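You operate a simulated robot arm through the tools that you are given. There is no shell and no other tool. Be economical: measure what you need, move in short steps, check, and stop when the job is done.

The job below is to be done with a simulated two-armed robot. You get a single attempt, and the scene is never put back.

Task
Tint the sample pot with one small scoop of white; stir it even.
Fine: steady the pot with one hand while you stir; scoop and paddle go back.

It is judged by the outcome, as a careful person would: the job done as asked, and still so three seconds after it is handed in. It fails if anything else is knocked over, pushed out of place, dropped, spilled or broken.

Robot
Two 6-joint arms with two-finger parallel grippers on one trunk, on a base that drives. Base frame: it is fixed to the floor where the robot stands at the start and does not move with it; the origin is under the middle of the robot, x ahead of it, y to its left, z up. Lengths are in mm, angles in rad, forces in N, time in s.
The left shoulder is at the start at [60, 187, 1097], the right one opposite. With the tool pointing down near the work surface each hand reaches from about 200 to 620 mm from the robot's upright axis, wherever it stands, measured 20 degrees to its own side. Places, roughly: white colour tub [600, -300, 800]; yellow colour tub [600, 0, 800]; blue colour tub [600, -100, 800]; black colour tub [600, -400, 800]; yellow tub lid [700, 0, 900]; blue tub lid [700, -100, 900]; white tub lid [700, -300, 900]; black tub lid [700, -400, 900]. Payload 1.57 kg a hand.
The TCP of each hand is the grasp point between the finger pads, 30 mm short of the fingertips. In the tool frame z runs along the fingers and y along their closing line. The gripper opens to 110 mm. The fingers are 24 mm wide and 12 mm thick; the gripper's body (48 by 112 mm) begins 78 mm behind the TCP.
Orientation is told as [roll, pitch, yaw] about the base's x, y, z axes, in that order, counted from this pose: with the fingers straight down and closing along the base's y, the tool's x points along the base's -x, its y along +y and its z along -z.

Tools
- The arms move only by the tool drive_tool. It takes "left_targets", "right_targets" or both (then of equal length, played together; a hand with none holds still); each is a list of rows, each an object (a shift or turn left out is 0, a gripper value left out holds the last) with "grip": the gripper command, from -1 (fully open) to 1 (shut), values between in proportion; "linear": the shift along the tool's x, y, z in units of 500 mm (1.0 is 500 mm), a list of three; "rotation": the turn, a rotation vector about the tool's x, y, z in units of 120 degrees (1.0 is 120 degrees), a list of three. In form: [{"grip": grip, "linear": [tx, ty, tz], "rotation": [ax, ay, az]}, ...]. A call has 1 to 20 rows; each row is the pose to reach, as a shift and turn from the pose commanded when the call began, along the tool's axes at that moment. A call with a number of a shift or a turn outside -1 to 1 is refused whole. Each row takes 0.2 s and may step no farther than 50 mm and 0.15 rad from the row before; otherwise, or with a gripper value out of range, the whole call is refused. Where a pose cannot be reached the arm comes as near as it can. A force on the tool above 40 N (or 10 N above the force at the start of the call, whichever is more), or a blocked arm, ends the call early, and 0.2 s more pass. The fingers move at their own pace (about 153 mm/s each) and stop on an object; they squeeze with about 34 N. The grip force told is the motor's: it shows also when the fingers shut on nothing. Time passes only in rows, and 0.2 s behind the last, so rows that repeat a pose let the fingers close. It gives the time, the measured TCP pose, the force on the tool (base axes), the opening and the grip force at its end, in the units of the frame above (readings bear some noise).
- Cameras (640 x 400 px; columns grow to the right, rows downward): "scene" is now at [10.8, -28, 1637]; the picture's right is [-0.39, -0.92, 0.00], its down [-0.72, 0.30, -0.63] and it looks along [0.58, -0.24, -0.78] (base axes); focal length 252 px, centre (320, 200). "left" rides on the left gripper at [70, -16, -141] in its tool frame; the picture's right is [0.23, 0.97, 0.00], its down [-0.86, 0.20, -0.48] and it looks along [-0.47, 0.11, 0.88] (tool axes); focal length 222 px, centre (320, 200). "right" rides on the right gripper at [70, 16, -141] in its tool frame; the picture's right is [-0.23, 0.97, 0.00], its down [-0.86, -0.20, -0.48] and it looks along [-0.47, -0.11, 0.88] (tool axes); focal length 222 px, centre (320, 200). There is no depth. A picture from a camera that has moved, and an enlarged one, comes with that camera's place and axes in the base frame and with its lens.
- get_image(camera): a new picture of that camera. It takes no simulated time.
- move_column(by): slides the trunk up (or, below 0, down) by that many mm; the arms and the scene camera ride with it, the base frame stays. It gives what a move gives, with no picture.
- steer(legs): drives the robot by 1 to 6 legs, each [ahead, left, turn to the left] in mm, mm and rad, along the robot's own axes; the way and the turn of a leg run together, so that a leg with both is an arc; at most 1500 mm and 3.142 rad a leg. The arms and the cameras ride along, it lands a little off, and it stops where it bumps. It gives what a move gives.
- head_to(pan, tilt): turns the head with the scene camera to pan (to the left, within 1.501 rad either way) and tilt (down, from -0.506 to 1.204), counted from straight ahead of the robot. It gives what a move gives.
- inspect(camera, box): a new picture of the part [left, top, right, bottom] of that camera's present view, enlarged. It takes no simulated time.
- sign_off(): hands the job in; it is judged then, once.

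Work in short steps. Places have to be worked out from the pictures, the camera data and where the tool is seen: move nearer, look again, correct. Check each grasp and each placing, and mend what went wrong. You have 120 turns and 108 pictures in all, those below and enlarged ones among them. Open the grippers and draw the arms clear of the work before you hand the job in, unless the task says otherwise; then end with one line.

The tools are called after ">>>" as name(argument=value, ...) on one line, values as JSON. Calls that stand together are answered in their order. drive_tool: Moves the arms, as the interface text tells. Its arguments: {"type":"object","properties":{"left_targets":{"type":"array"},"right_targets":{"type":"array"}},"required":[]} The other tools are called the same way: move_column (by) slides the trunk up or down; steer (legs) drives the base; head_to (pan, tilt) turns the head that bears the scene camera; get_image (camera) takes a picture; inspect (camera, box) takes an enlarged picture of a part of a camera's view; sign_off () hands the job in.

At the start:

```text
t: 0.0
left_tcp_pos: [468.5, 8.7, 1083.2]
left_ee_rot: [0.002, 0.0, 0.001]
left_contact_force: [-0.5, -0.3, -1.0]
left_finger_gap: 110.0
left_grip_force: 0.1
right_tcp_pos: [400.8, -332.3, 1184.3]
right_ee_rot: [0.0, 0.001, 0.0]
right_contact_force: [0.6, -0.1, 0.9]
right_finger_gap: 110.0
right_grip_force: 0.1
trunk travel left (down, up): [-725.0, 265.0]
robot x, y, heading: [-4.4, 1.9, 0.001]
head pan, tilt: [-0.4, 0.89]
```

scene: 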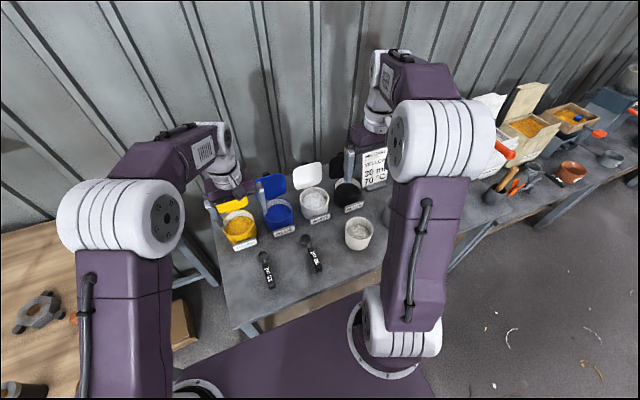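
right: 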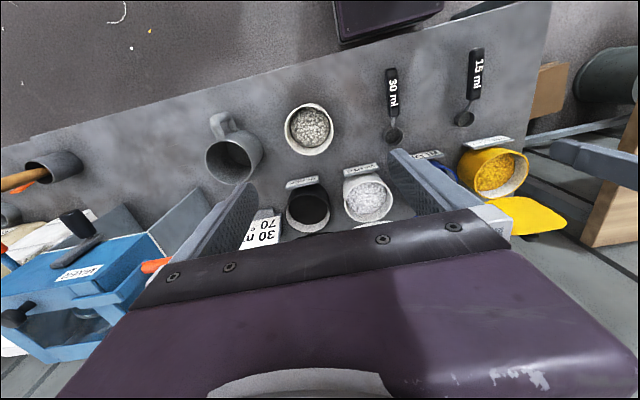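
left: 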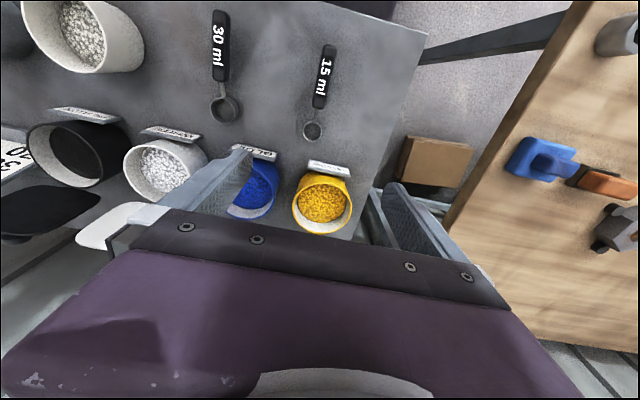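

I see four colour tubs, two scoops (15 ml and 30 ml) and a pot with grey grains; I look closer to find the paddle and to identify labels.

>>> inspect(camera="scene", box=[200, 130, 440, 300])

>>> inspect(camera="right", box=[180, 30, 560, 260])

>>> inspect(camera="right", box=[0, 90, 330, 380])

>>> inspect(camera="scene", box=[460, 60, 640, 220])

```text
2.35 times, centred on (320, 215) of scene
camera zoom: at [10.8, -28.0, 1637.0], right [-0.39, -0.92, 0.0], down [-0.72, 0.3, -0.63], along [0.58, -0.24, -0.78], focal length 593 px, centre (320, 165)
```

zoom: 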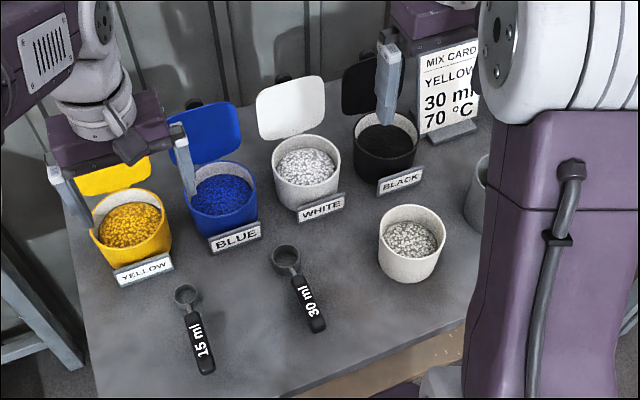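

```text
1.68 times, centred on (370, 145) of right
camera zoom: at [330.2, -315.8, 1325.2], right [0.23, 0.97, 0.0], down [0.86, -0.2, 0.48], along [0.47, -0.11, -0.88], focal length 374 px, centre (236, 293)
```

zoom: 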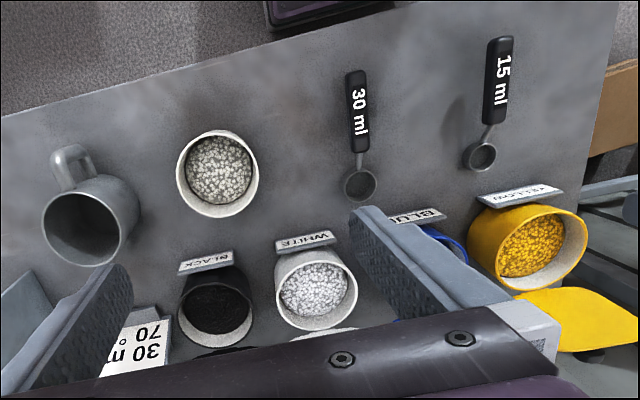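

```text
1.38 times, centred on (165, 235) of right
camera zoom: at [330.2, -315.8, 1325.2], right [0.23, 0.97, 0.0], down [0.86, -0.2, 0.48], along [0.47, -0.11, -0.88], focal length 306 px, centre (534, 152)
```

zoom: 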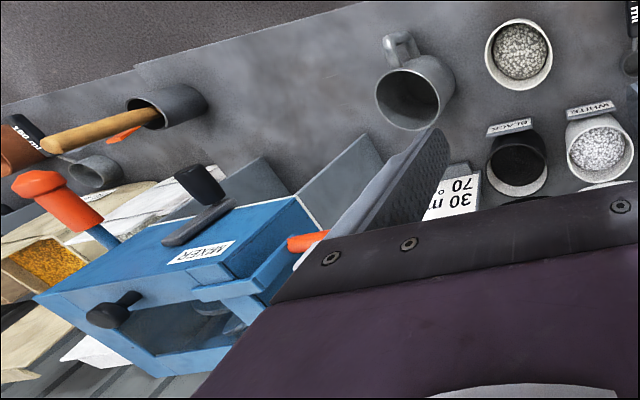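

```text
2.50 times, centred on (550, 140) of scene
camera zoom: at [10.8, -28.0, 1637.0], right [-0.39, -0.92, 0.0], down [-0.72, 0.3, -0.63], along [0.58, -0.24, -0.78], focal length 630 px, centre (-255, 350)
```

zoom: 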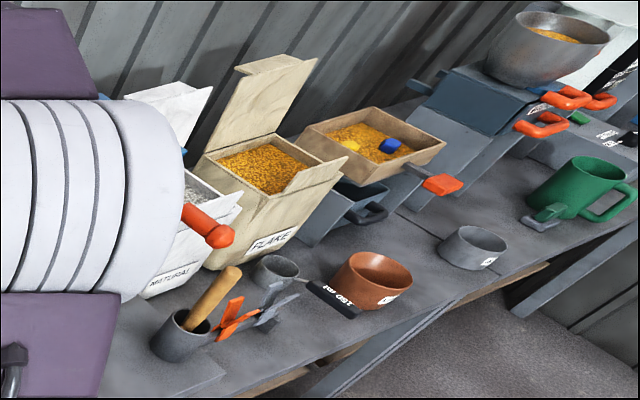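

The sample pot sits near [422, -360]; the 15 ml scoop is to its left. I turn the head to look for the paddle on the right and check the left.

>>> head_to(pan=-1.2, tilt=0.7)

>>> get_image(camera="scene")

>>> inspect(camera="scene", box=[180, 130, 440, 300])

>>> head_to(pan=0.8, tilt=0.8)

>>> get_image(camera="scene")

```text
t: 1.1
left_tcp_pos: [469.7, 9.2, 1083.8]
left_ee_rot: [-0.001, 0.0, 0.0]
left_contact_force: [0.4, 0.9, 0.4]
left_finger_gap: 110.2
left_grip_force: 0.1
right_tcp_pos: [401.2, -333.6, 1184.3]
right_ee_rot: [-0.001, 0.0, -0.001]
right_contact_force: [-0.9, 0.0, 0.2]
right_finger_gap: 110.0
right_grip_force: 0.1
trunk travel left (down, up): [-725.0, 265.0]
robot x, y, heading: [1.9, -0.4, -0.002]
head pan, tilt: [-1.201, 0.7]
```

```text
100 pictures are left
camera scene: at [-28.5, -77.5, 1652.3], right [-0.93, -0.36, 0.0], down [-0.23, 0.6, -0.76], along [0.28, -0.71, -0.64], focal length 252 px, centre (320, 200)
```

scene: 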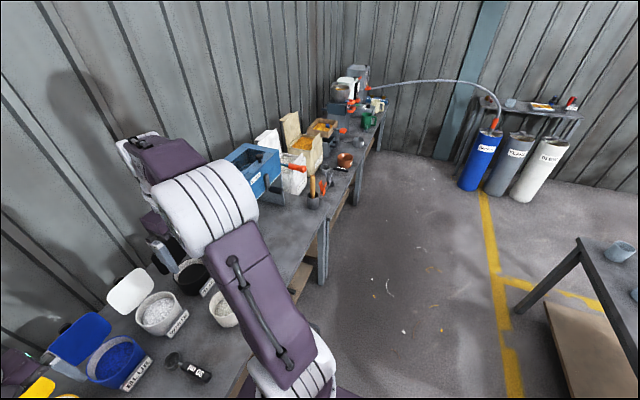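

```text
2.35 times, centred on (310, 215) of scene
camera zoom: at [-28.5, -77.5, 1652.3], right [-0.93, -0.36, 0.0], down [-0.23, 0.6, -0.76], along [0.28, -0.71, -0.64], focal length 593 px, centre (344, 165)
```

zoom: 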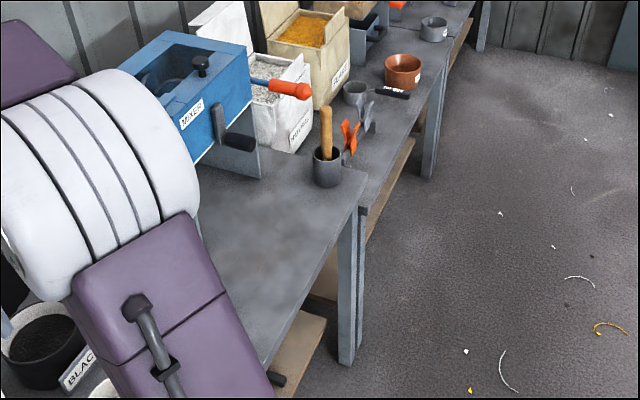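

```text
t: 3.1
left_tcp_pos: [467.9, 8.7, 1082.4]
left_ee_rot: [0.0, -0.001, -0.001]
left_contact_force: [-0.4, 0.1, 0.1]
left_finger_gap: 110.0
left_grip_force: 0.1
right_tcp_pos: [400.3, -332.9, 1184.8]
right_ee_rot: [0.001, -0.002, 0.0]
right_contact_force: [0.6, -0.2, -0.2]
right_finger_gap: 110.1
right_grip_force: 0.0
trunk travel left (down, up): [-725.0, 265.0]
robot x, y, heading: [-1.0, 0.9, 0.002]
head pan, tilt: [0.799, 0.799]
```

```text
98 pictures are left
camera scene: at [-3.1, 59.4, 1644.1], right [0.72, -0.7, 0.0], down [-0.5, -0.51, -0.7], along [0.49, 0.5, -0.72], focal length 252 px, centre (320, 200)
```

scene: 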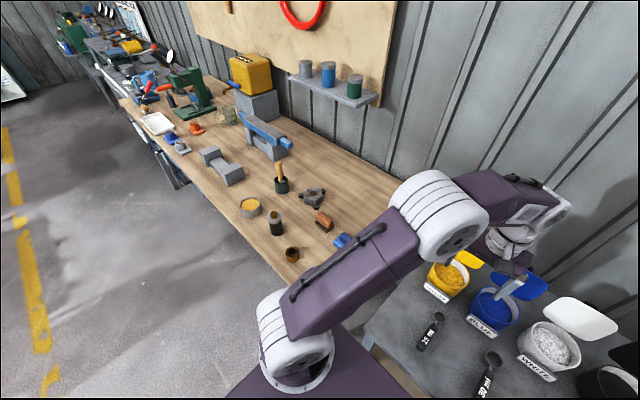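

The wooden paddle stands in a grey cup at about [371, -985]; the 15 ml scoop lies along x, from handle end x≈351 to bowl x≈492, at y≈0. I lower the left hand over its handle, and aim the head at the bench.

>>> drive_tool(left_targets=[{"grip": 0.0, "linear": [0.03, -0.003, 0.08]}, {"linear": [0.06, -0.006, 0.16]}, {"linear": [0.09, -0.01, 0.24]}, {"linear": [0.12, -0.013, 0.32]}, {"linear": [0.136, -0.016, 0.4]}])

>>> head_to(pan=-0.1, tilt=0.95)

>>> get_image(camera="left")

>>> get_image(camera="scene")

```text
t: 4.3
left_tcp_pos: [402.3, 0.5, 882.4]
left_ee_rot: [0.002, 0.0, 0.001]
left_contact_force: [0.3, -1.0, 0.1]
left_finger_gap: 55.0
left_grip_force: 0.1
right_tcp_pos: [401.0, -332.5, 1183.4]
right_ee_rot: [0.001, 0.0, 0.0]
right_contact_force: [0.3, -0.4, 0.1]
right_finger_gap: 110.0
right_grip_force: 0.1
trunk travel left (down, up): [-725.0, 265.0]
robot x, y, heading: [0.5, -3.0, 0.004]
head pan, tilt: [0.799, 0.799]
```

```text
t: 5.5
left_tcp_pos: [402.5, 0.7, 884.4]
left_ee_rot: [-0.001, 0.001, 0.001]
left_contact_force: [0.3, 0.5, -1.0]
left_finger_gap: 55.2
left_grip_force: 0.1
right_tcp_pos: [401.4, -332.4, 1183.6]
right_ee_rot: [0.001, 0.0, 0.0]
right_contact_force: [0.2, -0.3, 1.5]
right_finger_gap: 109.7
right_grip_force: 0.0
trunk travel left (down, up): [-725.0, 265.0]
robot x, y, heading: [3.6, 1.5, -0.002]
head pan, tilt: [-0.099, 0.949]
```

```text
97 pictures are left
camera left: at [331.1, -13.8, 1025.2], right [-0.23, 0.97, 0.0], down [0.86, 0.2, 0.48], along [0.47, 0.11, -0.88], focal length 222 px, centre (320, 200)
```

left: 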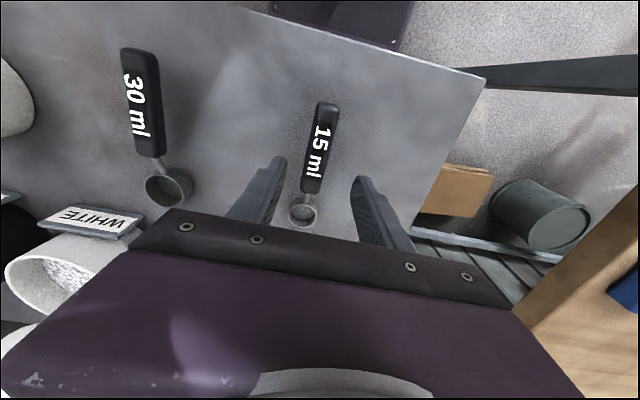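

```text
96 pictures are left
camera scene: at [13.1, -5.5, 1632.5], right [-0.1, -1.0, 0.0], down [-0.81, 0.08, -0.58], along [0.58, -0.06, -0.81], focal length 252 px, centre (320, 200)
```

scene: 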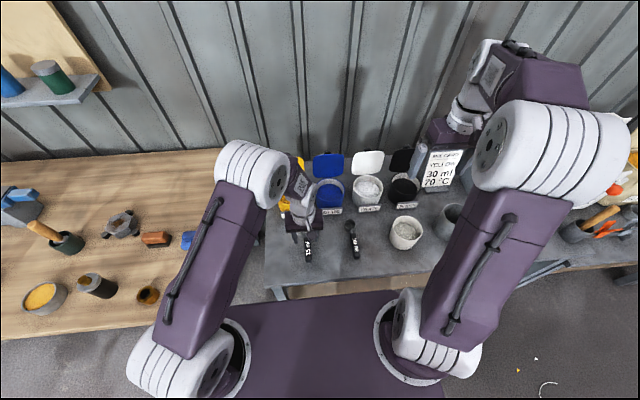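

The scoop handle runs x 352–447 at y≈1, bowl at x≈492. I descend at x≈390 to fingertip height just above the bench and close.

>>> drive_tool(left_targets=[{"linear": [0.024, 0.001, 0.08]}, {"linear": [0.024, 0.001, 0.15]}, {"linear": [0.024, 0.001, 0.182]}, {"grip": 1.0, "linear": [0.024, 0.001, 0.182]}, {"linear": [0.024, 0.001, 0.182]}, {"linear": [0.024, 0.001, 0.182]}])

>>> get_image(camera="left")

```text
t: 6.9
left_tcp_pos: [389.2, 1.4, 792.6]
left_ee_rot: [0.0, 0.001, 0.0]
left_contact_force: [-0.8, 0.4, -0.9]
left_finger_gap: 23.5
left_grip_force: 33.9
right_tcp_pos: [400.6, -332.2, 1185.1]
right_ee_rot: [0.003, -0.001, 0.0]
right_contact_force: [1.3, 0.8, -0.2]
right_finger_gap: 110.1
right_grip_force: 0.1
trunk travel left (down, up): [-725.0, 265.0]
robot x, y, heading: [-2.6, 1.7, -0.001]
head pan, tilt: [-0.099, 0.949]
```

```text
95 pictures are left
camera left: at [318.8, -14.2, 933.5], right [-0.23, 0.97, 0.0], down [0.86, 0.2, 0.48], along [0.47, 0.11, -0.88], focal length 222 px, centre (320, 200)
```

left: 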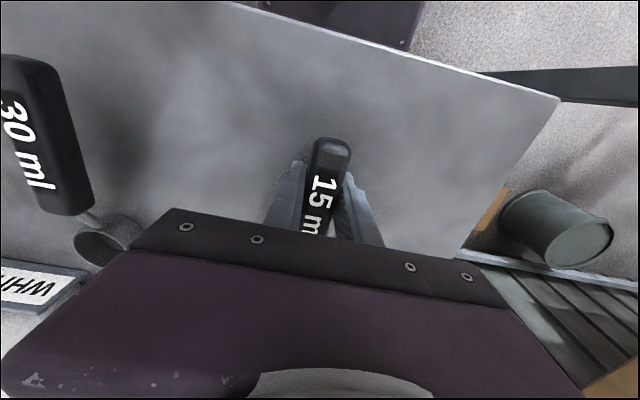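

Scoop grasped (gap 23.5 mm, put-back TCP [389, 1.4, 793]). I lift it and drive the base right by 290 mm.

>>> drive_tool(left_targets=[{"linear": [0, 0, -0.06]}, {"linear": [0, 0, -0.14]}, {"linear": [0, 0, -0.22]}, {"linear": [0, 0, -0.3]}, {"linear": [0, 0, -0.38]}])

>>> steer(legs=[[0, -290, 0]])

>>> get_image(camera="scene")

>>> get_image(camera="left")

```text
t: 8.1
left_tcp_pos: [386.1, 1.1, 982.4]
left_ee_rot: [0.001, 0.0, 0.001]
left_contact_force: [0.0, 0.0, -1.5]
left_finger_gap: 23.6
left_grip_force: 33.8
right_tcp_pos: [400.7, -332.4, 1184.2]
right_ee_rot: [0.002, -0.001, -0.002]
right_contact_force: [0.6, -0.3, -0.1]
right_finger_gap: 110.0
right_grip_force: 0.0
trunk travel left (down, up): [-725.0, 265.0]
robot x, y, heading: [2.9, 0.6, 0.005]
head pan, tilt: [-0.099, 0.949]
```

```text
t: 10.1
left_tcp_pos: [388.6, -286.9, 981.0]
left_ee_rot: [-0.002, 0.001, 0.003]
left_contact_force: [-0.4, 0.8, -1.6]
left_finger_gap: 23.7
left_grip_force: 34.1
right_tcp_pos: [400.9, -619.8, 1185.1]
right_ee_rot: [-0.002, 0.0, 0.003]
right_contact_force: [0.4, -0.1, -0.4]
right_finger_gap: 110.0
right_grip_force: 0.1
trunk travel left (down, up): [-725.0, 265.0]
robot x, y, heading: [0.4, -289.1, 0.002]
head pan, tilt: [-0.099, 0.949]
```

```text
94 pictures are left
camera scene: at [13.5, -293.5, 1632.5], right [-0.1, -1.0, 0.0], down [-0.81, 0.08, -0.58], along [0.58, -0.06, -0.81], focal length 252 px, centre (320, 200)
```

scene: 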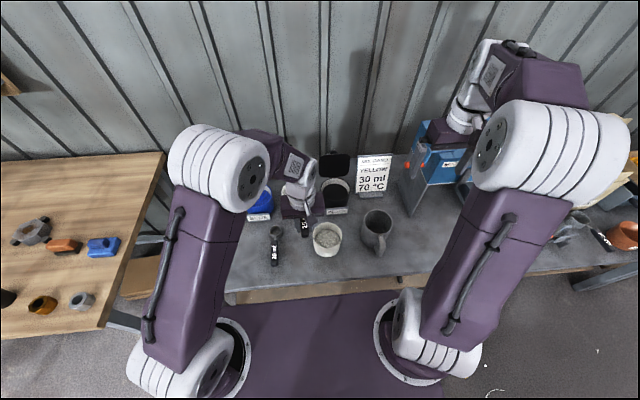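

```text
93 pictures are left
camera left: at [318.4, -301.8, 1123.1], right [-0.23, 0.97, 0.0], down [0.85, 0.2, 0.48], along [0.47, 0.11, -0.88], focal length 222 px, centre (320, 200)
```

left: 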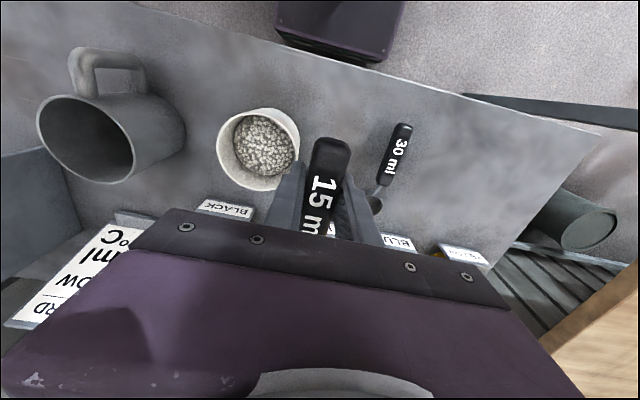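

White tub works out to about [602, -252], rim z roughly 825–840. I bring the right hand (shut) to [450, -480, 1060] to use its camera as a side view of the tub and pot.

>>> drive_tool(right_targets=[{"grip": 1.0, "linear": [-0.02, 0.056, 0.05]}, {"linear": [-0.04, 0.112, 0.1]}, {"linear": [-0.06, 0.168, 0.15]}, {"linear": [-0.08, 0.224, 0.2]}, {"linear": [-0.1, 0.28, 0.25]}])

>>> get_image(camera="right")

```text
t: 11.3
left_tcp_pos: [389.2, -286.5, 981.7]
left_ee_rot: [0.0, 0.002, 0.003]
left_contact_force: [0.0, 0.0, -1.5]
left_finger_gap: 23.9
left_grip_force: 34.3
right_tcp_pos: [452.9, -479.4, 1058.1]
right_ee_rot: [0.0, 0.0, 0.004]
right_contact_force: [0.8, 0.8, 0.1]
right_finger_gap: 0.0
right_grip_force: 21.7
trunk travel left (down, up): [-725.0, 265.0]
robot x, y, heading: [-3.7, -291.5, 0.002]
head pan, tilt: [-0.099, 0.949]
```

```text
92 pictures are left
camera right: at [382.6, -462.6, 1198.7], right [0.22, 0.97, 0.0], down [0.86, -0.2, 0.48], along [0.47, -0.11, -0.88], focal length 222 px, centre (320, 200)
```

right: 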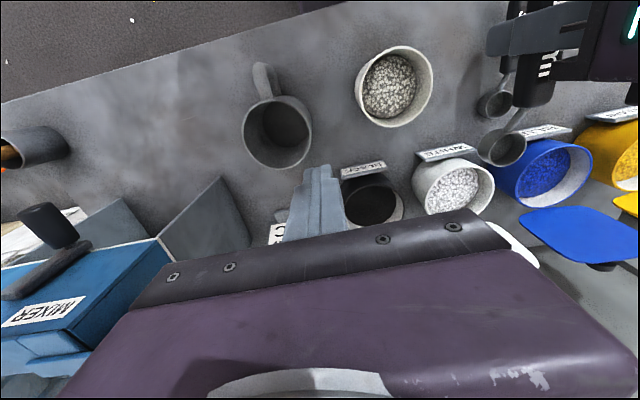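

Combining views, the white tub's rim centre is ≈[610, -256, 828], the pot's ≈[417, -360, 835]. I zoom in to see fill levels.

>>> inspect(camera="right", box=[340, 20, 640, 220])

```text
2.00 times, centred on (490, 120) of right
camera zoom: at [382.6, -462.6, 1198.7], right [0.22, 0.97, 0.0], down [0.86, -0.2, 0.48], along [0.47, -0.11, -0.88], focal length 444 px, centre (-20, 360)
```

zoom: 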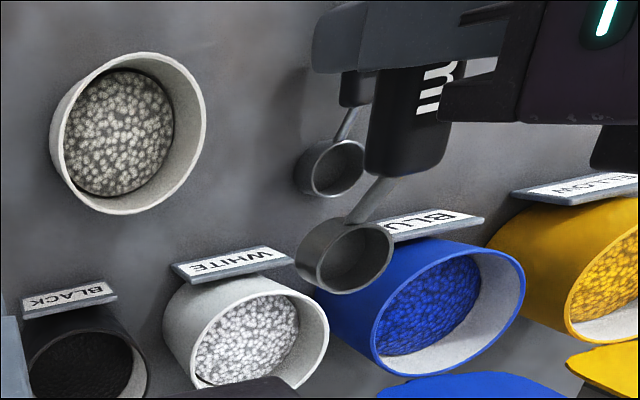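

The scoop bowl is seen where expected (~103 mm ahead of the TCP). I pitch the left hand 45° bowl-down while moving above the white tub.

>>> drive_tool(left_targets=[{"linear": [-0.052, 0.01, -0.006], "rotation": [0, 0.0625, 0]}, {"linear": [-0.104, 0.02, -0.01], "rotation": [0, 0.125, 0]}, {"linear": [-0.156, 0.03, -0.01], "rotation": [0, 0.1875, 0]}, {"linear": [-0.208, 0.04, -0.01], "rotation": [0, 0.25, 0]}, {"linear": [-0.26, 0.05, -0.01], "rotation": [0, 0.3125, 0]}, {"linear": [-0.312, 0.061, -0.01], "rotation": [0, 0.375, 0]}])

>>> inspect(camera="right", box=[340, 20, 640, 220])

>>> get_image(camera="left")

```text
t: 12.7
left_tcp_pos: [432.9, -231.1, 993.3]
left_ee_rot: [0.0, 0.656, 0.002]
left_contact_force: [0.1, -0.6, -1.6]
left_finger_gap: 23.8
left_grip_force: 33.4
left hand out of reach, approached as far as the arm can: row 4, 5, 6
right_tcp_pos: [453.9, -480.3, 1059.4]
right_ee_rot: [0.001, -0.001, 0.003]
right_contact_force: [0.5, 0.0, -0.1]
right_finger_gap: 0.0
right_grip_force: 21.4
trunk travel left (down, up): [-725.0, 265.0]
robot x, y, heading: [-0.0, -287.8, 0.004]
head pan, tilt: [-0.099, 0.949]
```

```text
2.00 times, centred on (490, 120) of right
camera zoom: at [382.5, -463.5, 1198.8], right [0.22, 0.97, 0.0], down [0.86, -0.2, 0.48], along [0.47, -0.11, -0.88], focal length 444 px, centre (-20, 360)
```

zoom: 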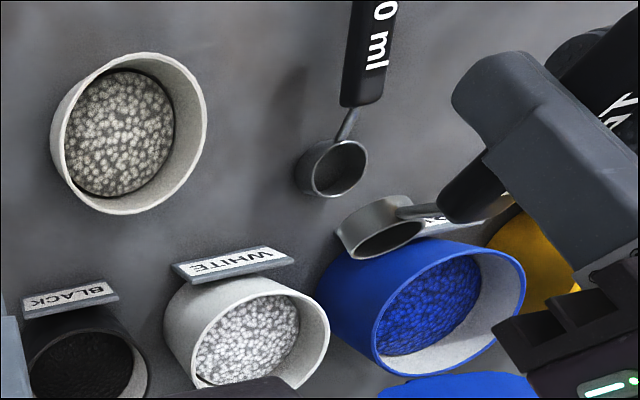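

```text
89 pictures are left
camera left: at [462.8, -247.0, 1146.8], right [-0.18, 0.97, 0.14], down [0.97, 0.2, -0.14], along [-0.17, 0.11, -0.98], focal length 222 px, centre (320, 200)
```

left: 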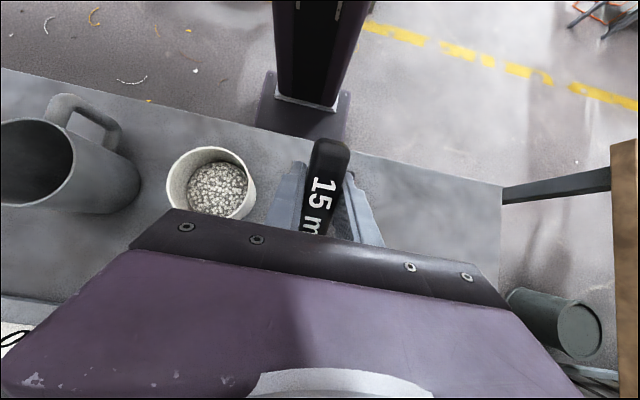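

The 45° pose over the tub is out of reach from here (arm stopped at x=433). The base has free room ahead, so I withdraw to level first, then will drive forward.

>>> drive_tool(left_targets=[{"linear": [0.037, -0.01, 0.037], "rotation": [0, -0.0625, 0]}, {"linear": [0.073, -0.02, 0.073], "rotation": [0, -0.125, 0]}, {"linear": [0.11, -0.03, 0.11], "rotation": [0, -0.1875, 0]}, {"linear": [0.147, -0.04, 0.147], "rotation": [0, -0.25, 0]}, {"linear": [0.183, -0.05, 0.183], "rotation": [0, -0.3125, 0]}, {"linear": [0.22, -0.06, 0.22], "rotation": [0, -0.375, 0]}])

>>> head_to(pan=0.0, tilt=1.2)

>>> get_image(camera="scene")

```text
t: 14.1
left_tcp_pos: [276.7, -262.2, 976.0]
left_ee_rot: [-0.003, -0.132, 0.003]
left_contact_force: [-0.3, 0.7, -2.3]
left_finger_gap: 23.7
left_grip_force: 33.7
right_tcp_pos: [451.5, -481.3, 1058.9]
right_ee_rot: [0.0, -0.001, 0.004]
right_contact_force: [-0.4, 0.3, -0.5]
right_finger_gap: 0.0
right_grip_force: 21.1
trunk travel left (down, up): [-725.0, 265.0]
robot x, y, heading: [3.1, -291.7, 0.007]
head pan, tilt: [-0.099, 0.949]
```

```text
t: 14.8
left_tcp_pos: [277.6, -262.8, 974.9]
left_ee_rot: [0.0, -0.13, 0.003]
left_contact_force: [-0.3, 0.1, -1.1]
left_finger_gap: 23.5
left_grip_force: 34.4
right_tcp_pos: [452.7, -480.1, 1058.1]
right_ee_rot: [0.0, 0.0, 0.004]
right_contact_force: [0.4, -0.1, 0.4]
right_finger_gap: 0.2
right_grip_force: 21.0
trunk travel left (down, up): [-725.0, 265.0]
robot x, y, heading: [0.5, -291.5, 0.006]
head pan, tilt: [0.0, 1.201]
```

```text
88 pictures are left
camera scene: at [-2.5, -287.7, 1616.4], right [0.0, -1.0, 0.0], down [-0.93, 0.0, -0.36], along [0.36, 0.0, -0.93], focal length 252 px, centre (320, 200)
```

scene: 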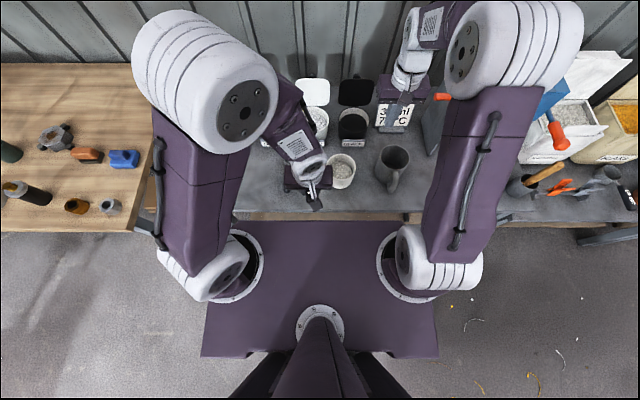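

The move reset the left hand to [277, -263, 975]. I pull the right hand back, then drive 130 mm ahead and 60 mm right.

>>> drive_tool(right_targets=[{"linear": [0.08, 0, -0.03]}, {"linear": [0.16, 0, -0.06]}, {"linear": [0.24, 0, -0.09]}, {"linear": [0.3, 0, -0.1]}])

>>> steer(legs=[[130, -60, 0]])

>>> get_image(camera="scene")

```text
t: 15.8
left_tcp_pos: [275.8, -261.8, 975.4]
left_ee_rot: [0.001, -0.132, 0.005]
left_contact_force: [1.4, 0.4, -1.4]
left_finger_gap: 23.3
left_grip_force: 33.8
right_tcp_pos: [297.9, -480.0, 1109.5]
right_ee_rot: [-0.001, -0.002, 0.003]
right_contact_force: [0.2, 0.3, 0.1]
right_finger_gap: 0.3
right_grip_force: 21.0
trunk travel left (down, up): [-725.0, 265.0]
robot x, y, heading: [-1.3, -289.2, 0.003]
head pan, tilt: [0.0, 1.201]
```

```text
t: 17.2
left_tcp_pos: [406.0, -321.6, 974.2]
left_ee_rot: [0.001, -0.132, 0.004]
left_contact_force: [-0.7, 0.7, -0.9]
left_finger_gap: 23.6
left_grip_force: 34.1
right_tcp_pos: [429.9, -540.0, 1109.9]
right_ee_rot: [-0.001, -0.002, 0.005]
right_contact_force: [-0.2, -0.1, 0.1]
right_finger_gap: 0.0
right_grip_force: 21.5
trunk travel left (down, up): [-725.0, 265.0]
robot x, y, heading: [131.7, -352.4, 0.004]
head pan, tilt: [0.0, 1.201]
```

```text
87 pictures are left
camera scene: at [124.8, -346.6, 1616.3], right [0.0, -1.0, 0.0], down [-0.93, 0.0, -0.36], along [0.36, 0.0, -0.93], focal length 252 px, centre (320, 200)
```

scene: 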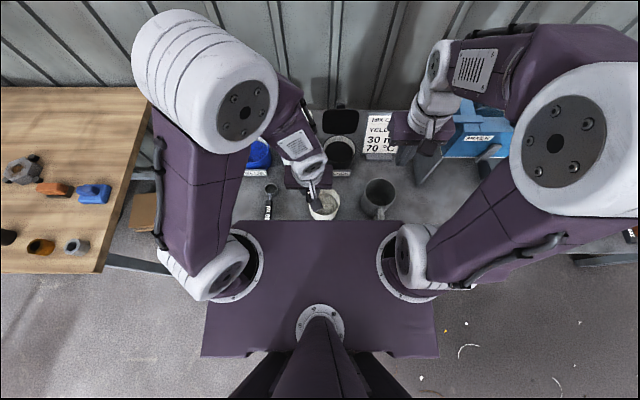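

Drive succeeded with no contact. Now I pitch to 45° bowl-down above the white tub again.

>>> drive_tool(left_targets=[{"linear": [-0.03, 0.02, -0.02], "rotation": [0, 0.0626, 0]}, {"linear": [-0.07, 0.04, -0.02], "rotation": [0, 0.1251, 0]}, {"linear": [-0.11, 0.06, -0.02], "rotation": [0, 0.1877, 0]}, {"linear": [-0.15, 0.08, -0.01], "rotation": [0, 0.2503, 0]}, {"linear": [-0.19, 0.1, 0], "rotation": [0, 0.3129, 0]}, {"linear": [-0.23, 0.12, 0], "rotation": [0, 0.3754, 0]}, {"linear": [-0.272, 0.132, 0.004], "rotation": [0, 0.438, 0]}])

>>> get_image(camera="right")

```text
t: 18.8
left_tcp_pos: [541.3, -254.4, 989.6]
left_ee_rot: [-0.002, 0.791, 0.003]
left_contact_force: [0.3, -0.3, -1.9]
left_finger_gap: 23.6
left_grip_force: 33.5
right_tcp_pos: [433.5, -540.1, 1108.7]
right_ee_rot: [0.0, 0.004, 0.004]
right_contact_force: [0.2, -0.2, -0.3]
right_finger_gap: 0.3
right_grip_force: 21.2
trunk travel left (down, up): [-725.0, 265.0]
robot x, y, heading: [129.0, -349.6, 0.005]
head pan, tilt: [0.0, 1.201]
```

```text
86 pictures are left
camera right: at [362.9, -523.3, 1249.8], right [0.22, 0.97, 0.0], down [0.86, -0.2, 0.48], along [0.46, -0.11, -0.88], focal length 222 px, centre (320, 200)
```

right: 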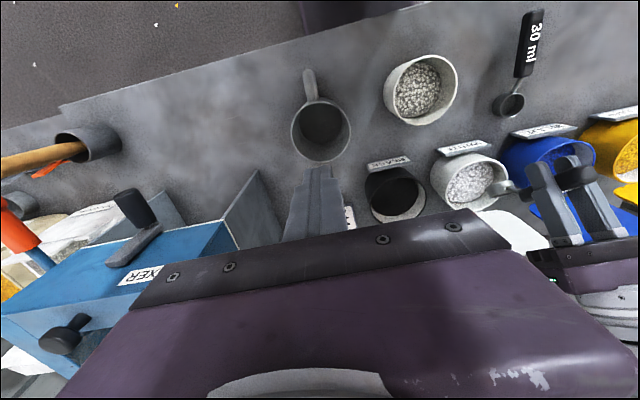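

I bring the right hand's camera closer for a proper view of the bowl over the tub.

>>> drive_tool(right_targets=[{"linear": [-0.04, 0.05, 0.04]}, {"linear": [-0.08, 0.1, 0.08]}, {"linear": [-0.12, 0.15, 0.12]}])

>>> inspect(camera="right", box=[360, 60, 600, 220])

```text
t: 19.6
left_tcp_pos: [541.5, -255.0, 990.7]
left_ee_rot: [0.001, 0.788, 0.001]
left_contact_force: [1.2, 0.1, -2.0]
left_finger_gap: 23.6
left_grip_force: 34.5
right_tcp_pos: [492.3, -464.8, 1048.3]
right_ee_rot: [0.0, 0.0, 0.004]
right_contact_force: [-0.2, -0.1, 0.0]
right_finger_gap: 0.0
right_grip_force: 21.2
trunk travel left (down, up): [-725.0, 265.0]
robot x, y, heading: [130.6, -348.5, -0.002]
head pan, tilt: [0.0, 1.201]
```

```text
2.50 times, centred on (480, 140) of right
camera zoom: at [421.6, -446.9, 1189.8], right [0.22, 0.97, 0.0], down [0.86, -0.2, 0.48], along [0.47, -0.11, -0.88], focal length 555 px, centre (-80, 350)
```

zoom: 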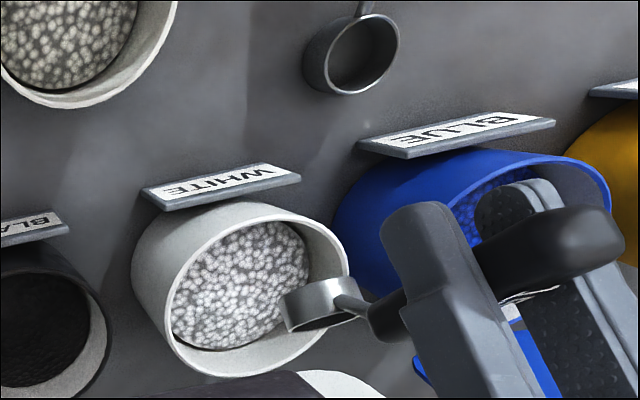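

The bowl hangs over the tub as calculated; rim z≈838, grains ≈812, centre ≈[606, -258]. I steepen to 52° and lower to just above the grains.

>>> drive_tool(left_targets=[{"linear": [-0.042, -0.003, 0.028], "rotation": [0, 0.03, 0]}, {"linear": [-0.084, -0.006, 0.057], "rotation": [0, 0.0573, 0]}, {"linear": [-0.084, -0.006, 0.057], "rotation": [0, 0.0573, 0]}])

>>> inspect(camera="right", box=[360, 60, 600, 220])

```text
t: 20.4
left_tcp_pos: [518.8, -255.0, 942.2]
left_ee_rot: [-0.001, 0.904, 0.001]
left_contact_force: [5.0, -4.4, 9.6]
left_finger_gap: 23.8
left_grip_force: 34.3
left hand out of reach, approached as far as the arm can: row 1, 2, 3
right_tcp_pos: [492.0, -465.4, 1050.2]
right_ee_rot: [0.0, -0.001, 0.002]
right_contact_force: [0.3, 0.7, -0.3]
right_finger_gap: 0.1
right_grip_force: 20.9
trunk travel left (down, up): [-725.0, 265.0]
robot x, y, heading: [132.7, -353.1, -0.003]
head pan, tilt: [0.0, 1.201]
```

```text
2.50 times, centred on (480, 140) of right
camera zoom: at [420.6, -448.8, 1190.3], right [0.22, 0.97, 0.0], down [0.86, -0.2, 0.48], along [0.47, -0.11, -0.88], focal length 555 px, centre (-80, 350)
```

zoom: 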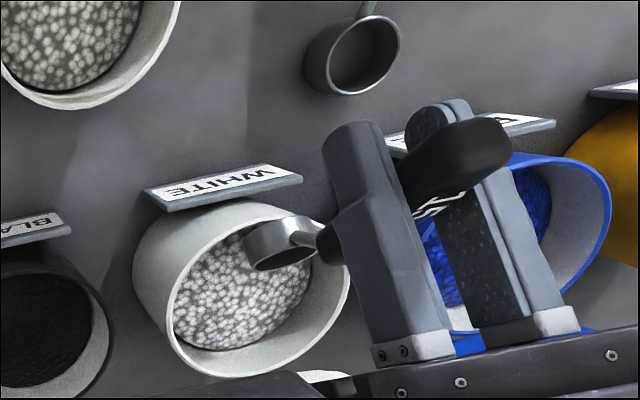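

It's at its reach limit (x=519) and there's a light touch, likely on the tub's front rim. I lift straight up, then will drive a bit further forward.

>>> drive_tool(left_targets=[{"linear": [0.04, 0, -0.031]}, {"linear": [0.079, 0, -0.062]}, {"linear": [0.118, 0, -0.093]}])

>>> inspect(camera="right", box=[340, 20, 640, 220])

```text
t: 21.2
left_tcp_pos: [514.0, -251.2, 1017.5]
left_ee_rot: [-0.002, 0.904, 0.002]
left_contact_force: [0.2, -0.2, -1.6]
left_finger_gap: 23.5
left_grip_force: 33.7
left hand out of reach, approached as far as the arm can: row 3
right_tcp_pos: [492.5, -465.4, 1049.8]
right_ee_rot: [0.0, 0.0, 0.006]
right_contact_force: [1.0, -0.6, -0.8]
right_finger_gap: 0.1
right_grip_force: 21.2
trunk travel left (down, up): [-725.0, 265.0]
robot x, y, heading: [129.3, -351.1, 0.004]
head pan, tilt: [0.0, 1.201]
```

```text
2.00 times, centred on (490, 120) of right
camera zoom: at [420.5, -447.7, 1190.2], right [0.22, 0.97, 0.0], down [0.86, -0.2, 0.48], along [0.47, -0.11, -0.88], focal length 444 px, centre (-20, 360)
```

zoom: 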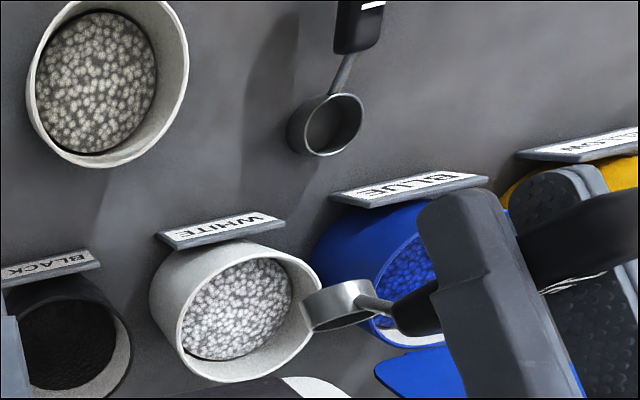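

The tub hasn't moved. I drive 70 mm further ahead.

>>> steer(legs=[[70, 0, 0]])

>>> get_image(camera="right")

```text
t: 22.2
left_tcp_pos: [562.1, -251.1, 1014.6]
left_ee_rot: [-0.002, 0.909, -0.001]
left_contact_force: [1.5, 0.4, -2.2]
left_finger_gap: 23.8
left_grip_force: 33.6
right_tcp_pos: [536.6, -465.1, 1047.2]
right_ee_rot: [-0.002, 0.005, 0.001]
right_contact_force: [1.3, -0.1, -0.7]
right_finger_gap: 0.0
right_grip_force: 21.4
trunk travel left (down, up): [-725.0, 265.0]
robot x, y, heading: [169.6, -347.3, 0.002]
head pan, tilt: [0.0, 1.201]
stopped in leg 1: the robot was blocked; the commanded pose is now the measured one
```

```text
82 pictures are left
camera right: at [467.5, -447.7, 1188.3], right [0.23, 0.97, 0.0], down [0.86, -0.2, 0.47], along [0.46, -0.11, -0.88], focal length 222 px, centre (320, 200)
```

right: 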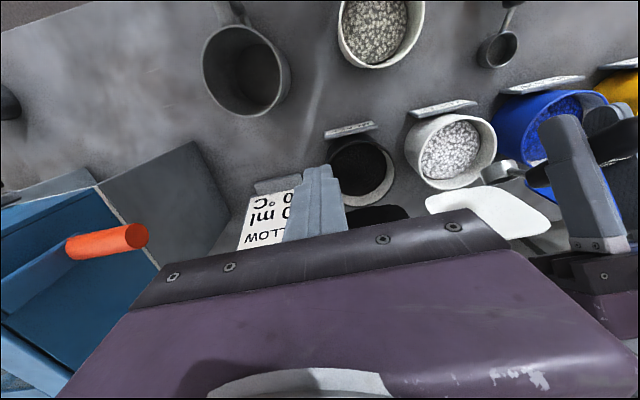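

The base bumped something low at x≈170, and stopped. That's far enough: with ~49° pitch the tub is reachable. I lower the bowl to just above the grains, at the tub's centre.

>>> drive_tool(left_targets=[{"linear": [-0.03, -0.007, 0.02], "rotation": [0, -0.028, 0]}, {"linear": [-0.07, -0.014, 0.06], "rotation": [0, -0.028, 0]}, {"linear": [-0.119, -0.014, 0.108], "rotation": [0, -0.028, 0]}])

>>> inspect(camera="right", box=[340, 20, 640, 220])

```text
t: 23.0
left_tcp_pos: [549.3, -258.1, 935.9]
left_ee_rot: [-0.001, 0.844, -0.004]
left_contact_force: [-0.4, 0.4, -1.2]
left_finger_gap: 23.6
left_grip_force: 34.2
right_tcp_pos: [531.2, -465.2, 1049.9]
right_ee_rot: [0.0, -0.002, 0.002]
right_contact_force: [-0.9, 0.1, -0.5]
right_finger_gap: 0.0
right_grip_force: 21.4
trunk travel left (down, up): [-725.0, 265.0]
robot x, y, heading: [171.3, -351.6, -0.001]
head pan, tilt: [0.0, 1.201]
```

```text
2.00 times, centred on (490, 120) of right
camera zoom: at [460.4, -447.6, 1190.4], right [0.23, 0.97, 0.0], down [0.85, -0.2, 0.48], along [0.47, -0.11, -0.88], focal length 444 px, centre (-20, 360)
```

zoom: 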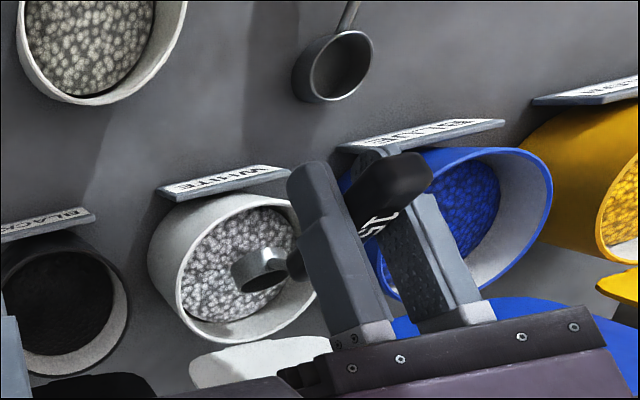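

Bowl is right over the tub's centre at z≈844, no contact. I dip it ~42 mm into the white.

>>> drive_tool(left_targets=[{"linear": [-0.021, 0, 0.019]}, {"linear": [-0.042, 0, 0.037]}, {"linear": [-0.063, 0, 0.056]}])

>>> inspect(camera="right", box=[340, 20, 640, 220])

```text
t: 23.8
left_tcp_pos: [550.3, -259.4, 894.3]
left_ee_rot: [-0.003, 0.845, 0.0]
left_contact_force: [0.2, -0.4, -2.1]
left_finger_gap: 23.4
left_grip_force: 34.1
right_tcp_pos: [531.7, -465.7, 1050.3]
right_ee_rot: [-0.001, -0.001, 0.002]
right_contact_force: [-0.9, 0.9, 0.0]
right_finger_gap: 0.1
right_grip_force: 21.5
trunk travel left (down, up): [-725.0, 265.0]
robot x, y, heading: [173.0, -348.6, 0.001]
head pan, tilt: [0.0, 1.201]
```

```text
2.00 times, centred on (490, 120) of right
camera zoom: at [461.1, -447.8, 1190.1], right [0.23, 0.97, 0.0], down [0.86, -0.2, 0.48], along [0.47, -0.11, -0.88], focal length 444 px, centre (-20, 360)
```

zoom: 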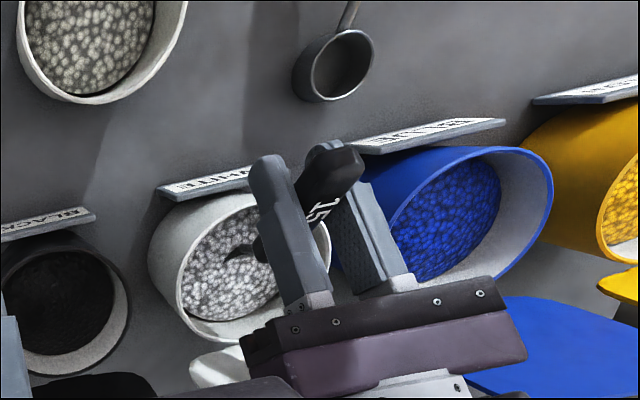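

The bowl is buried at about z 802 without contact force. Now I sweep forward while levelling it, then lift out level.

>>> drive_tool(left_targets=[{"linear": [0.002, 0, 0.018], "rotation": [0, -0.0597, 0]}, {"linear": [0.008, 0, 0.028], "rotation": [0, -0.117, 0]}, {"linear": [0.015, 0, 0.036], "rotation": [0, -0.179, 0]}, {"linear": [0.024, 0, 0.049], "rotation": [0, -0.2411, 0]}, {"linear": [0.032, 0, 0.064], "rotation": [0, -0.3032, 0]}, {"linear": [0.044, 0, 0.077], "rotation": [0, -0.3653, 0]}, {"linear": [0.068, 0, 0.069], "rotation": [0, -0.4035, 0]}, {"linear": [0.126, 0, 0.022], "rotation": [0, -0.4035, 0]}])

>>> inspect(camera="right", box=[340, 20, 640, 220])

```text
t: 25.6
left_tcp_pos: [498.8, -258.7, 934.7]
left_ee_rot: [0.0, -0.002, -0.001]
left_contact_force: [0.5, 0.2, -0.4]
left_finger_gap: 23.5
left_grip_force: 34.0
right_tcp_pos: [530.6, -465.8, 1050.9]
right_ee_rot: [0.0, -0.002, 0.001]
right_contact_force: [0.1, 0.0, 0.5]
right_finger_gap: 0.0
right_grip_force: 21.4
trunk travel left (down, up): [-725.0, 265.0]
robot x, y, heading: [170.2, -346.6, -0.001]
head pan, tilt: [0.0, 1.201]
```

```text
2.00 times, centred on (490, 120) of right
camera zoom: at [459.8, -447.6, 1190.5], right [0.23, 0.97, 0.0], down [0.85, -0.2, 0.48], along [0.47, -0.11, -0.88], focal length 444 px, centre (-20, 360)
```

zoom: 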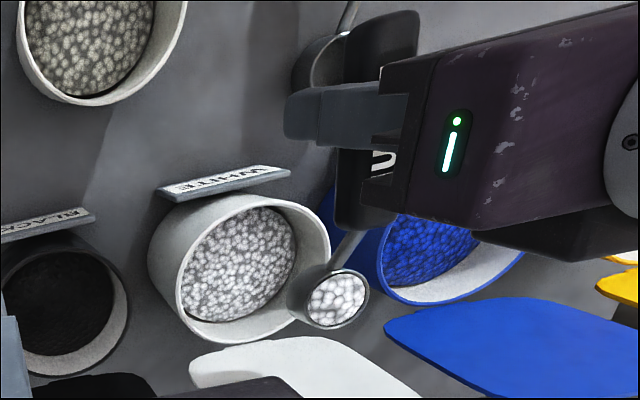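

A full level scoop of white. I move the right hand out of the way first, then back the base off 100 mm so the pot is within comfortable reach.

>>> drive_tool(left_targets=[{"linear": [0, 0, -0.01]}, {"linear": [0, 0, -0.02]}, {"linear": [0, 0, -0.03]}, {"linear": [0, 0, -0.04]}, {"linear": [0, 0, -0.05]}], right_targets=[{"linear": [0.02, -0.06, -0.03]}, {"linear": [0.04, -0.12, -0.06]}, {"linear": [0.06, -0.18, -0.09]}, {"linear": [0.08, -0.25, -0.12]}, {"linear": [0.1, -0.32, -0.14]}])

>>> steer(legs=[[-100, 0, 0]])

>>> get_image(camera="right")

>>> get_image(camera="scene")

```text
t: 26.8
left_tcp_pos: [499.7, -260.2, 960.7]
left_ee_rot: [0.0, -0.003, 0.0]
left_contact_force: [-0.2, -0.8, -0.7]
left_finger_gap: 23.7
left_grip_force: 34.1
right_tcp_pos: [481.0, -625.9, 1120.0]
right_ee_rot: [0.004, -0.001, 0.002]
right_contact_force: [0.1, -1.3, -0.4]
right_finger_gap: 0.0
right_grip_force: 21.3
trunk travel left (down, up): [-725.0, 265.0]
robot x, y, heading: [171.4, -345.3, -0.002]
head pan, tilt: [0.0, 1.201]
```

```text
t: 27.9
left_tcp_pos: [400.0, -258.7, 959.7]
left_ee_rot: [-0.001, -0.001, 0.003]
left_contact_force: [-0.3, 0.6, -2.0]
left_finger_gap: 23.5
left_grip_force: 34.2
right_tcp_pos: [383.6, -623.9, 1119.1]
right_ee_rot: [0.0, -0.002, 0.002]
right_contact_force: [-0.3, -0.4, -0.8]
right_finger_gap: 0.0
right_grip_force: 20.8
trunk travel left (down, up): [-725.0, 265.0]
robot x, y, heading: [70.5, -352.0, 0.004]
head pan, tilt: [0.0, 1.201]
```

```text
78 pictures are left
camera right: at [312.4, -607.5, 1260.8], right [0.23, 0.97, 0.0], down [0.86, -0.2, 0.48], along [0.47, -0.11, -0.88], focal length 222 px, centre (320, 200)
```

right: 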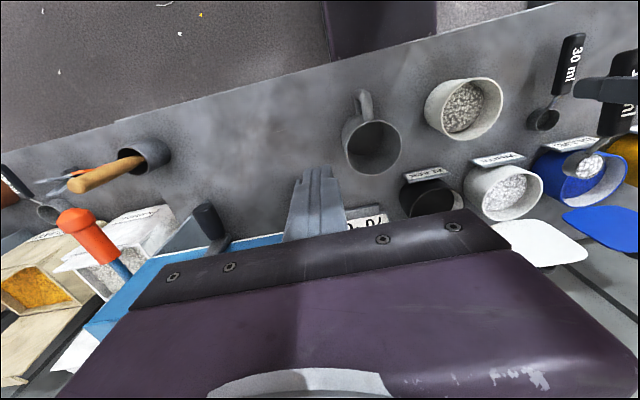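

```text
77 pictures are left
camera scene: at [67.8, -347.1, 1616.3], right [0.0, -1.0, 0.0], down [-0.93, 0.0, -0.36], along [0.36, 0.0, -0.93], focal length 252 px, centre (320, 200)
```

scene: 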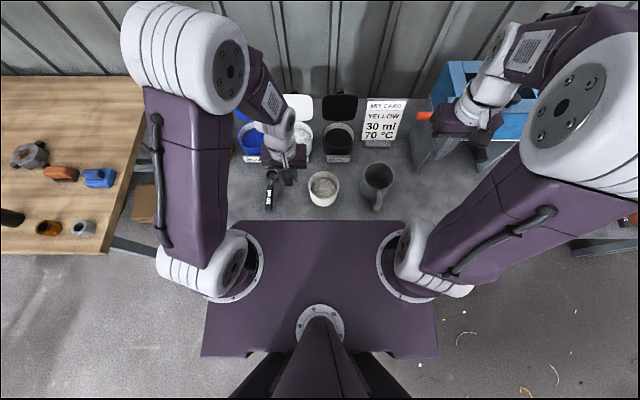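

Still full; pot centre by this view ≈[413, -358]. I carry the scoop level until the bowl is above the pot.

>>> drive_tool(left_targets=[{"linear": [0.029, -0.033, 0]}, {"linear": [0.058, -0.066, 0]}, {"linear": [0.087, -0.099, 0]}, {"linear": [0.116, -0.132, 0]}, {"linear": [0.145, -0.166, 0]}, {"linear": [0.176, -0.2, 0]}])

>>> inspect(camera="right", box=[340, 20, 640, 220])

>>> get_image(camera="scene")

```text
t: 29.3
left_tcp_pos: [311.4, -359.6, 961.0]
left_ee_rot: [0.0, -0.001, 0.002]
left_contact_force: [-0.7, 0.3, -1.0]
left_finger_gap: 23.7
left_grip_force: 34.1
right_tcp_pos: [382.3, -624.3, 1121.3]
right_ee_rot: [0.0, 0.0, 0.004]
right_contact_force: [0.7, -1.1, -0.8]
right_finger_gap: 0.1
right_grip_force: 21.2
trunk travel left (down, up): [-725.0, 265.0]
robot x, y, heading: [69.5, -350.9, 0.002]
head pan, tilt: [0.0, 1.201]
```

```text
2.00 times, centred on (490, 120) of right
camera zoom: at [310.9, -608.0, 1261.0], right [0.23, 0.97, 0.0], down [0.86, -0.2, 0.48], along [0.47, -0.11, -0.88], focal length 444 px, centre (-20, 360)
```

zoom: 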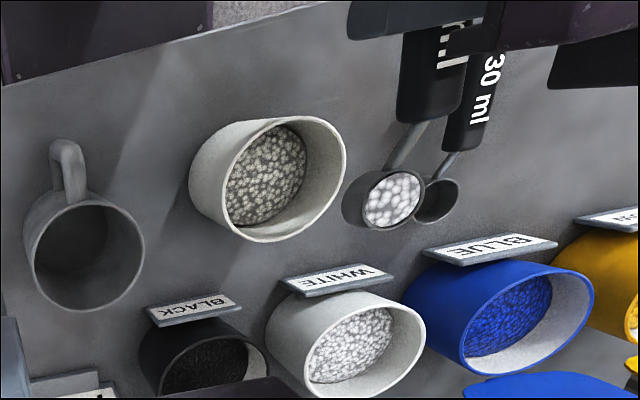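

```text
75 pictures are left
camera scene: at [65.8, -347.8, 1616.3], right [0.0, -1.0, 0.0], down [-0.93, 0.0, -0.36], along [0.36, 0.0, -0.93], focal length 252 px, centre (320, 200)
```

scene: 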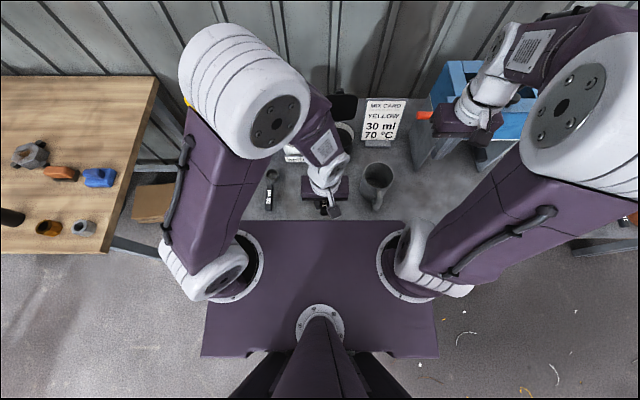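

I double check the bowl's position relative to the pot with a closer zoom.

>>> inspect(camera="right", box=[420, 60, 580, 160])

```text
4.00 times, centred on (500, 110) of right
camera zoom: at [310.9, -608.0, 1261.0], right [0.23, 0.97, 0.0], down [0.86, -0.2, 0.48], along [0.47, -0.11, -0.88], focal length 888 px, centre (-400, 560)
```

zoom: 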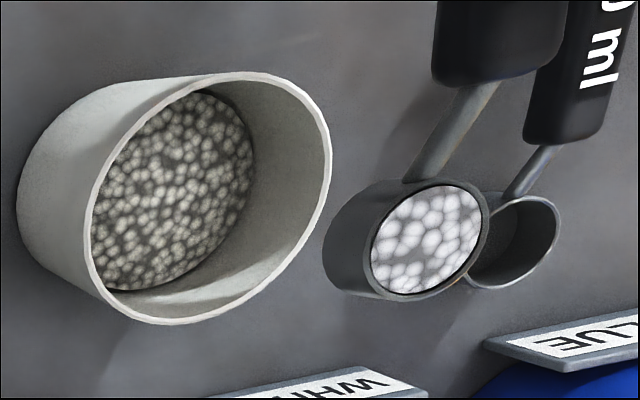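

Bowl rim centre ≈[417, -359], directly over the pot (rim z≈840). I lower it close and pour by pitching the bowl forward-down about itself.

>>> drive_tool(left_targets=[{"linear": [0.004, 0, 0.05]}, {"linear": [0.008, 0, 0.1]}, {"linear": [0.01, 0, 0.142]}, {"linear": [0.0068, 0, 0.128], "rotation": [0, 0.0668, 0]}, {"linear": [-0.0012, 0, 0.102], "rotation": [0, 0.1337, 0]}, {"linear": [-0.0132, 0, 0.078], "rotation": [0, 0.2005, 0]}, {"linear": [-0.0292, 0, 0.056], "rotation": [0, 0.2674, 0]}, {"linear": [-0.0484, 0, 0.036], "rotation": [0, 0.3342, 0]}, {"linear": [-0.0704, 0, 0.02], "rotation": [0, 0.4011, 0]}, {"linear": [-0.0946, 0, 0.01], "rotation": [0, 0.4679, 0]}, {"linear": [-0.1212, 0, 0.002], "rotation": [0, 0.5348, 0]}, {"linear": [-0.1372, 0, -0.002], "rotation": [0, 0.573, 0]}, {"linear": [-0.157, 0, -0.002], "rotation": [0, 0.6207, 0]}, {"linear": [-0.157, 0, -0.002], "rotation": [0, 0.6207, 0]}])

>>> inspect(camera="right", box=[400, 40, 600, 165])

```text
t: 29.7
left_tcp_pos: [316.5, -363.9, 947.0]
left_ee_rot: [-0.011, -0.01, 0.005]
left_contact_force: [3.3, 0.3, -1.9]
left_finger_gap: 23.8
left_grip_force: 34.1
right_tcp_pos: [382.3, -624.5, 1119.1]
right_ee_rot: [0.0, 0.002, 0.003]
right_contact_force: [-0.4, -0.4, -0.6]
right_finger_gap: 0.1
right_grip_force: 21.0
trunk travel left (down, up): [-725.0, 265.0]
robot x, y, heading: [69.9, -347.2, 0.003]
head pan, tilt: [0.0, 1.201]
stopped in row 1 (left hand): the force on the tool passed its limit (the readings are from after the stop); the commanded pose is now the measured one
```

```text
3.20 times, centred on (500, 102) of right
camera zoom: at [312.2, -607.8, 1260.7], right [0.23, 0.97, 0.0], down [0.86, -0.2, 0.48], along [0.47, -0.11, -0.88], focal length 711 px, centre (-256, 512)
```

zoom: 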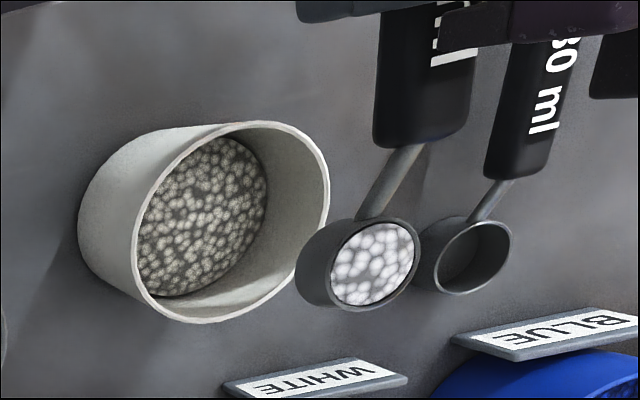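

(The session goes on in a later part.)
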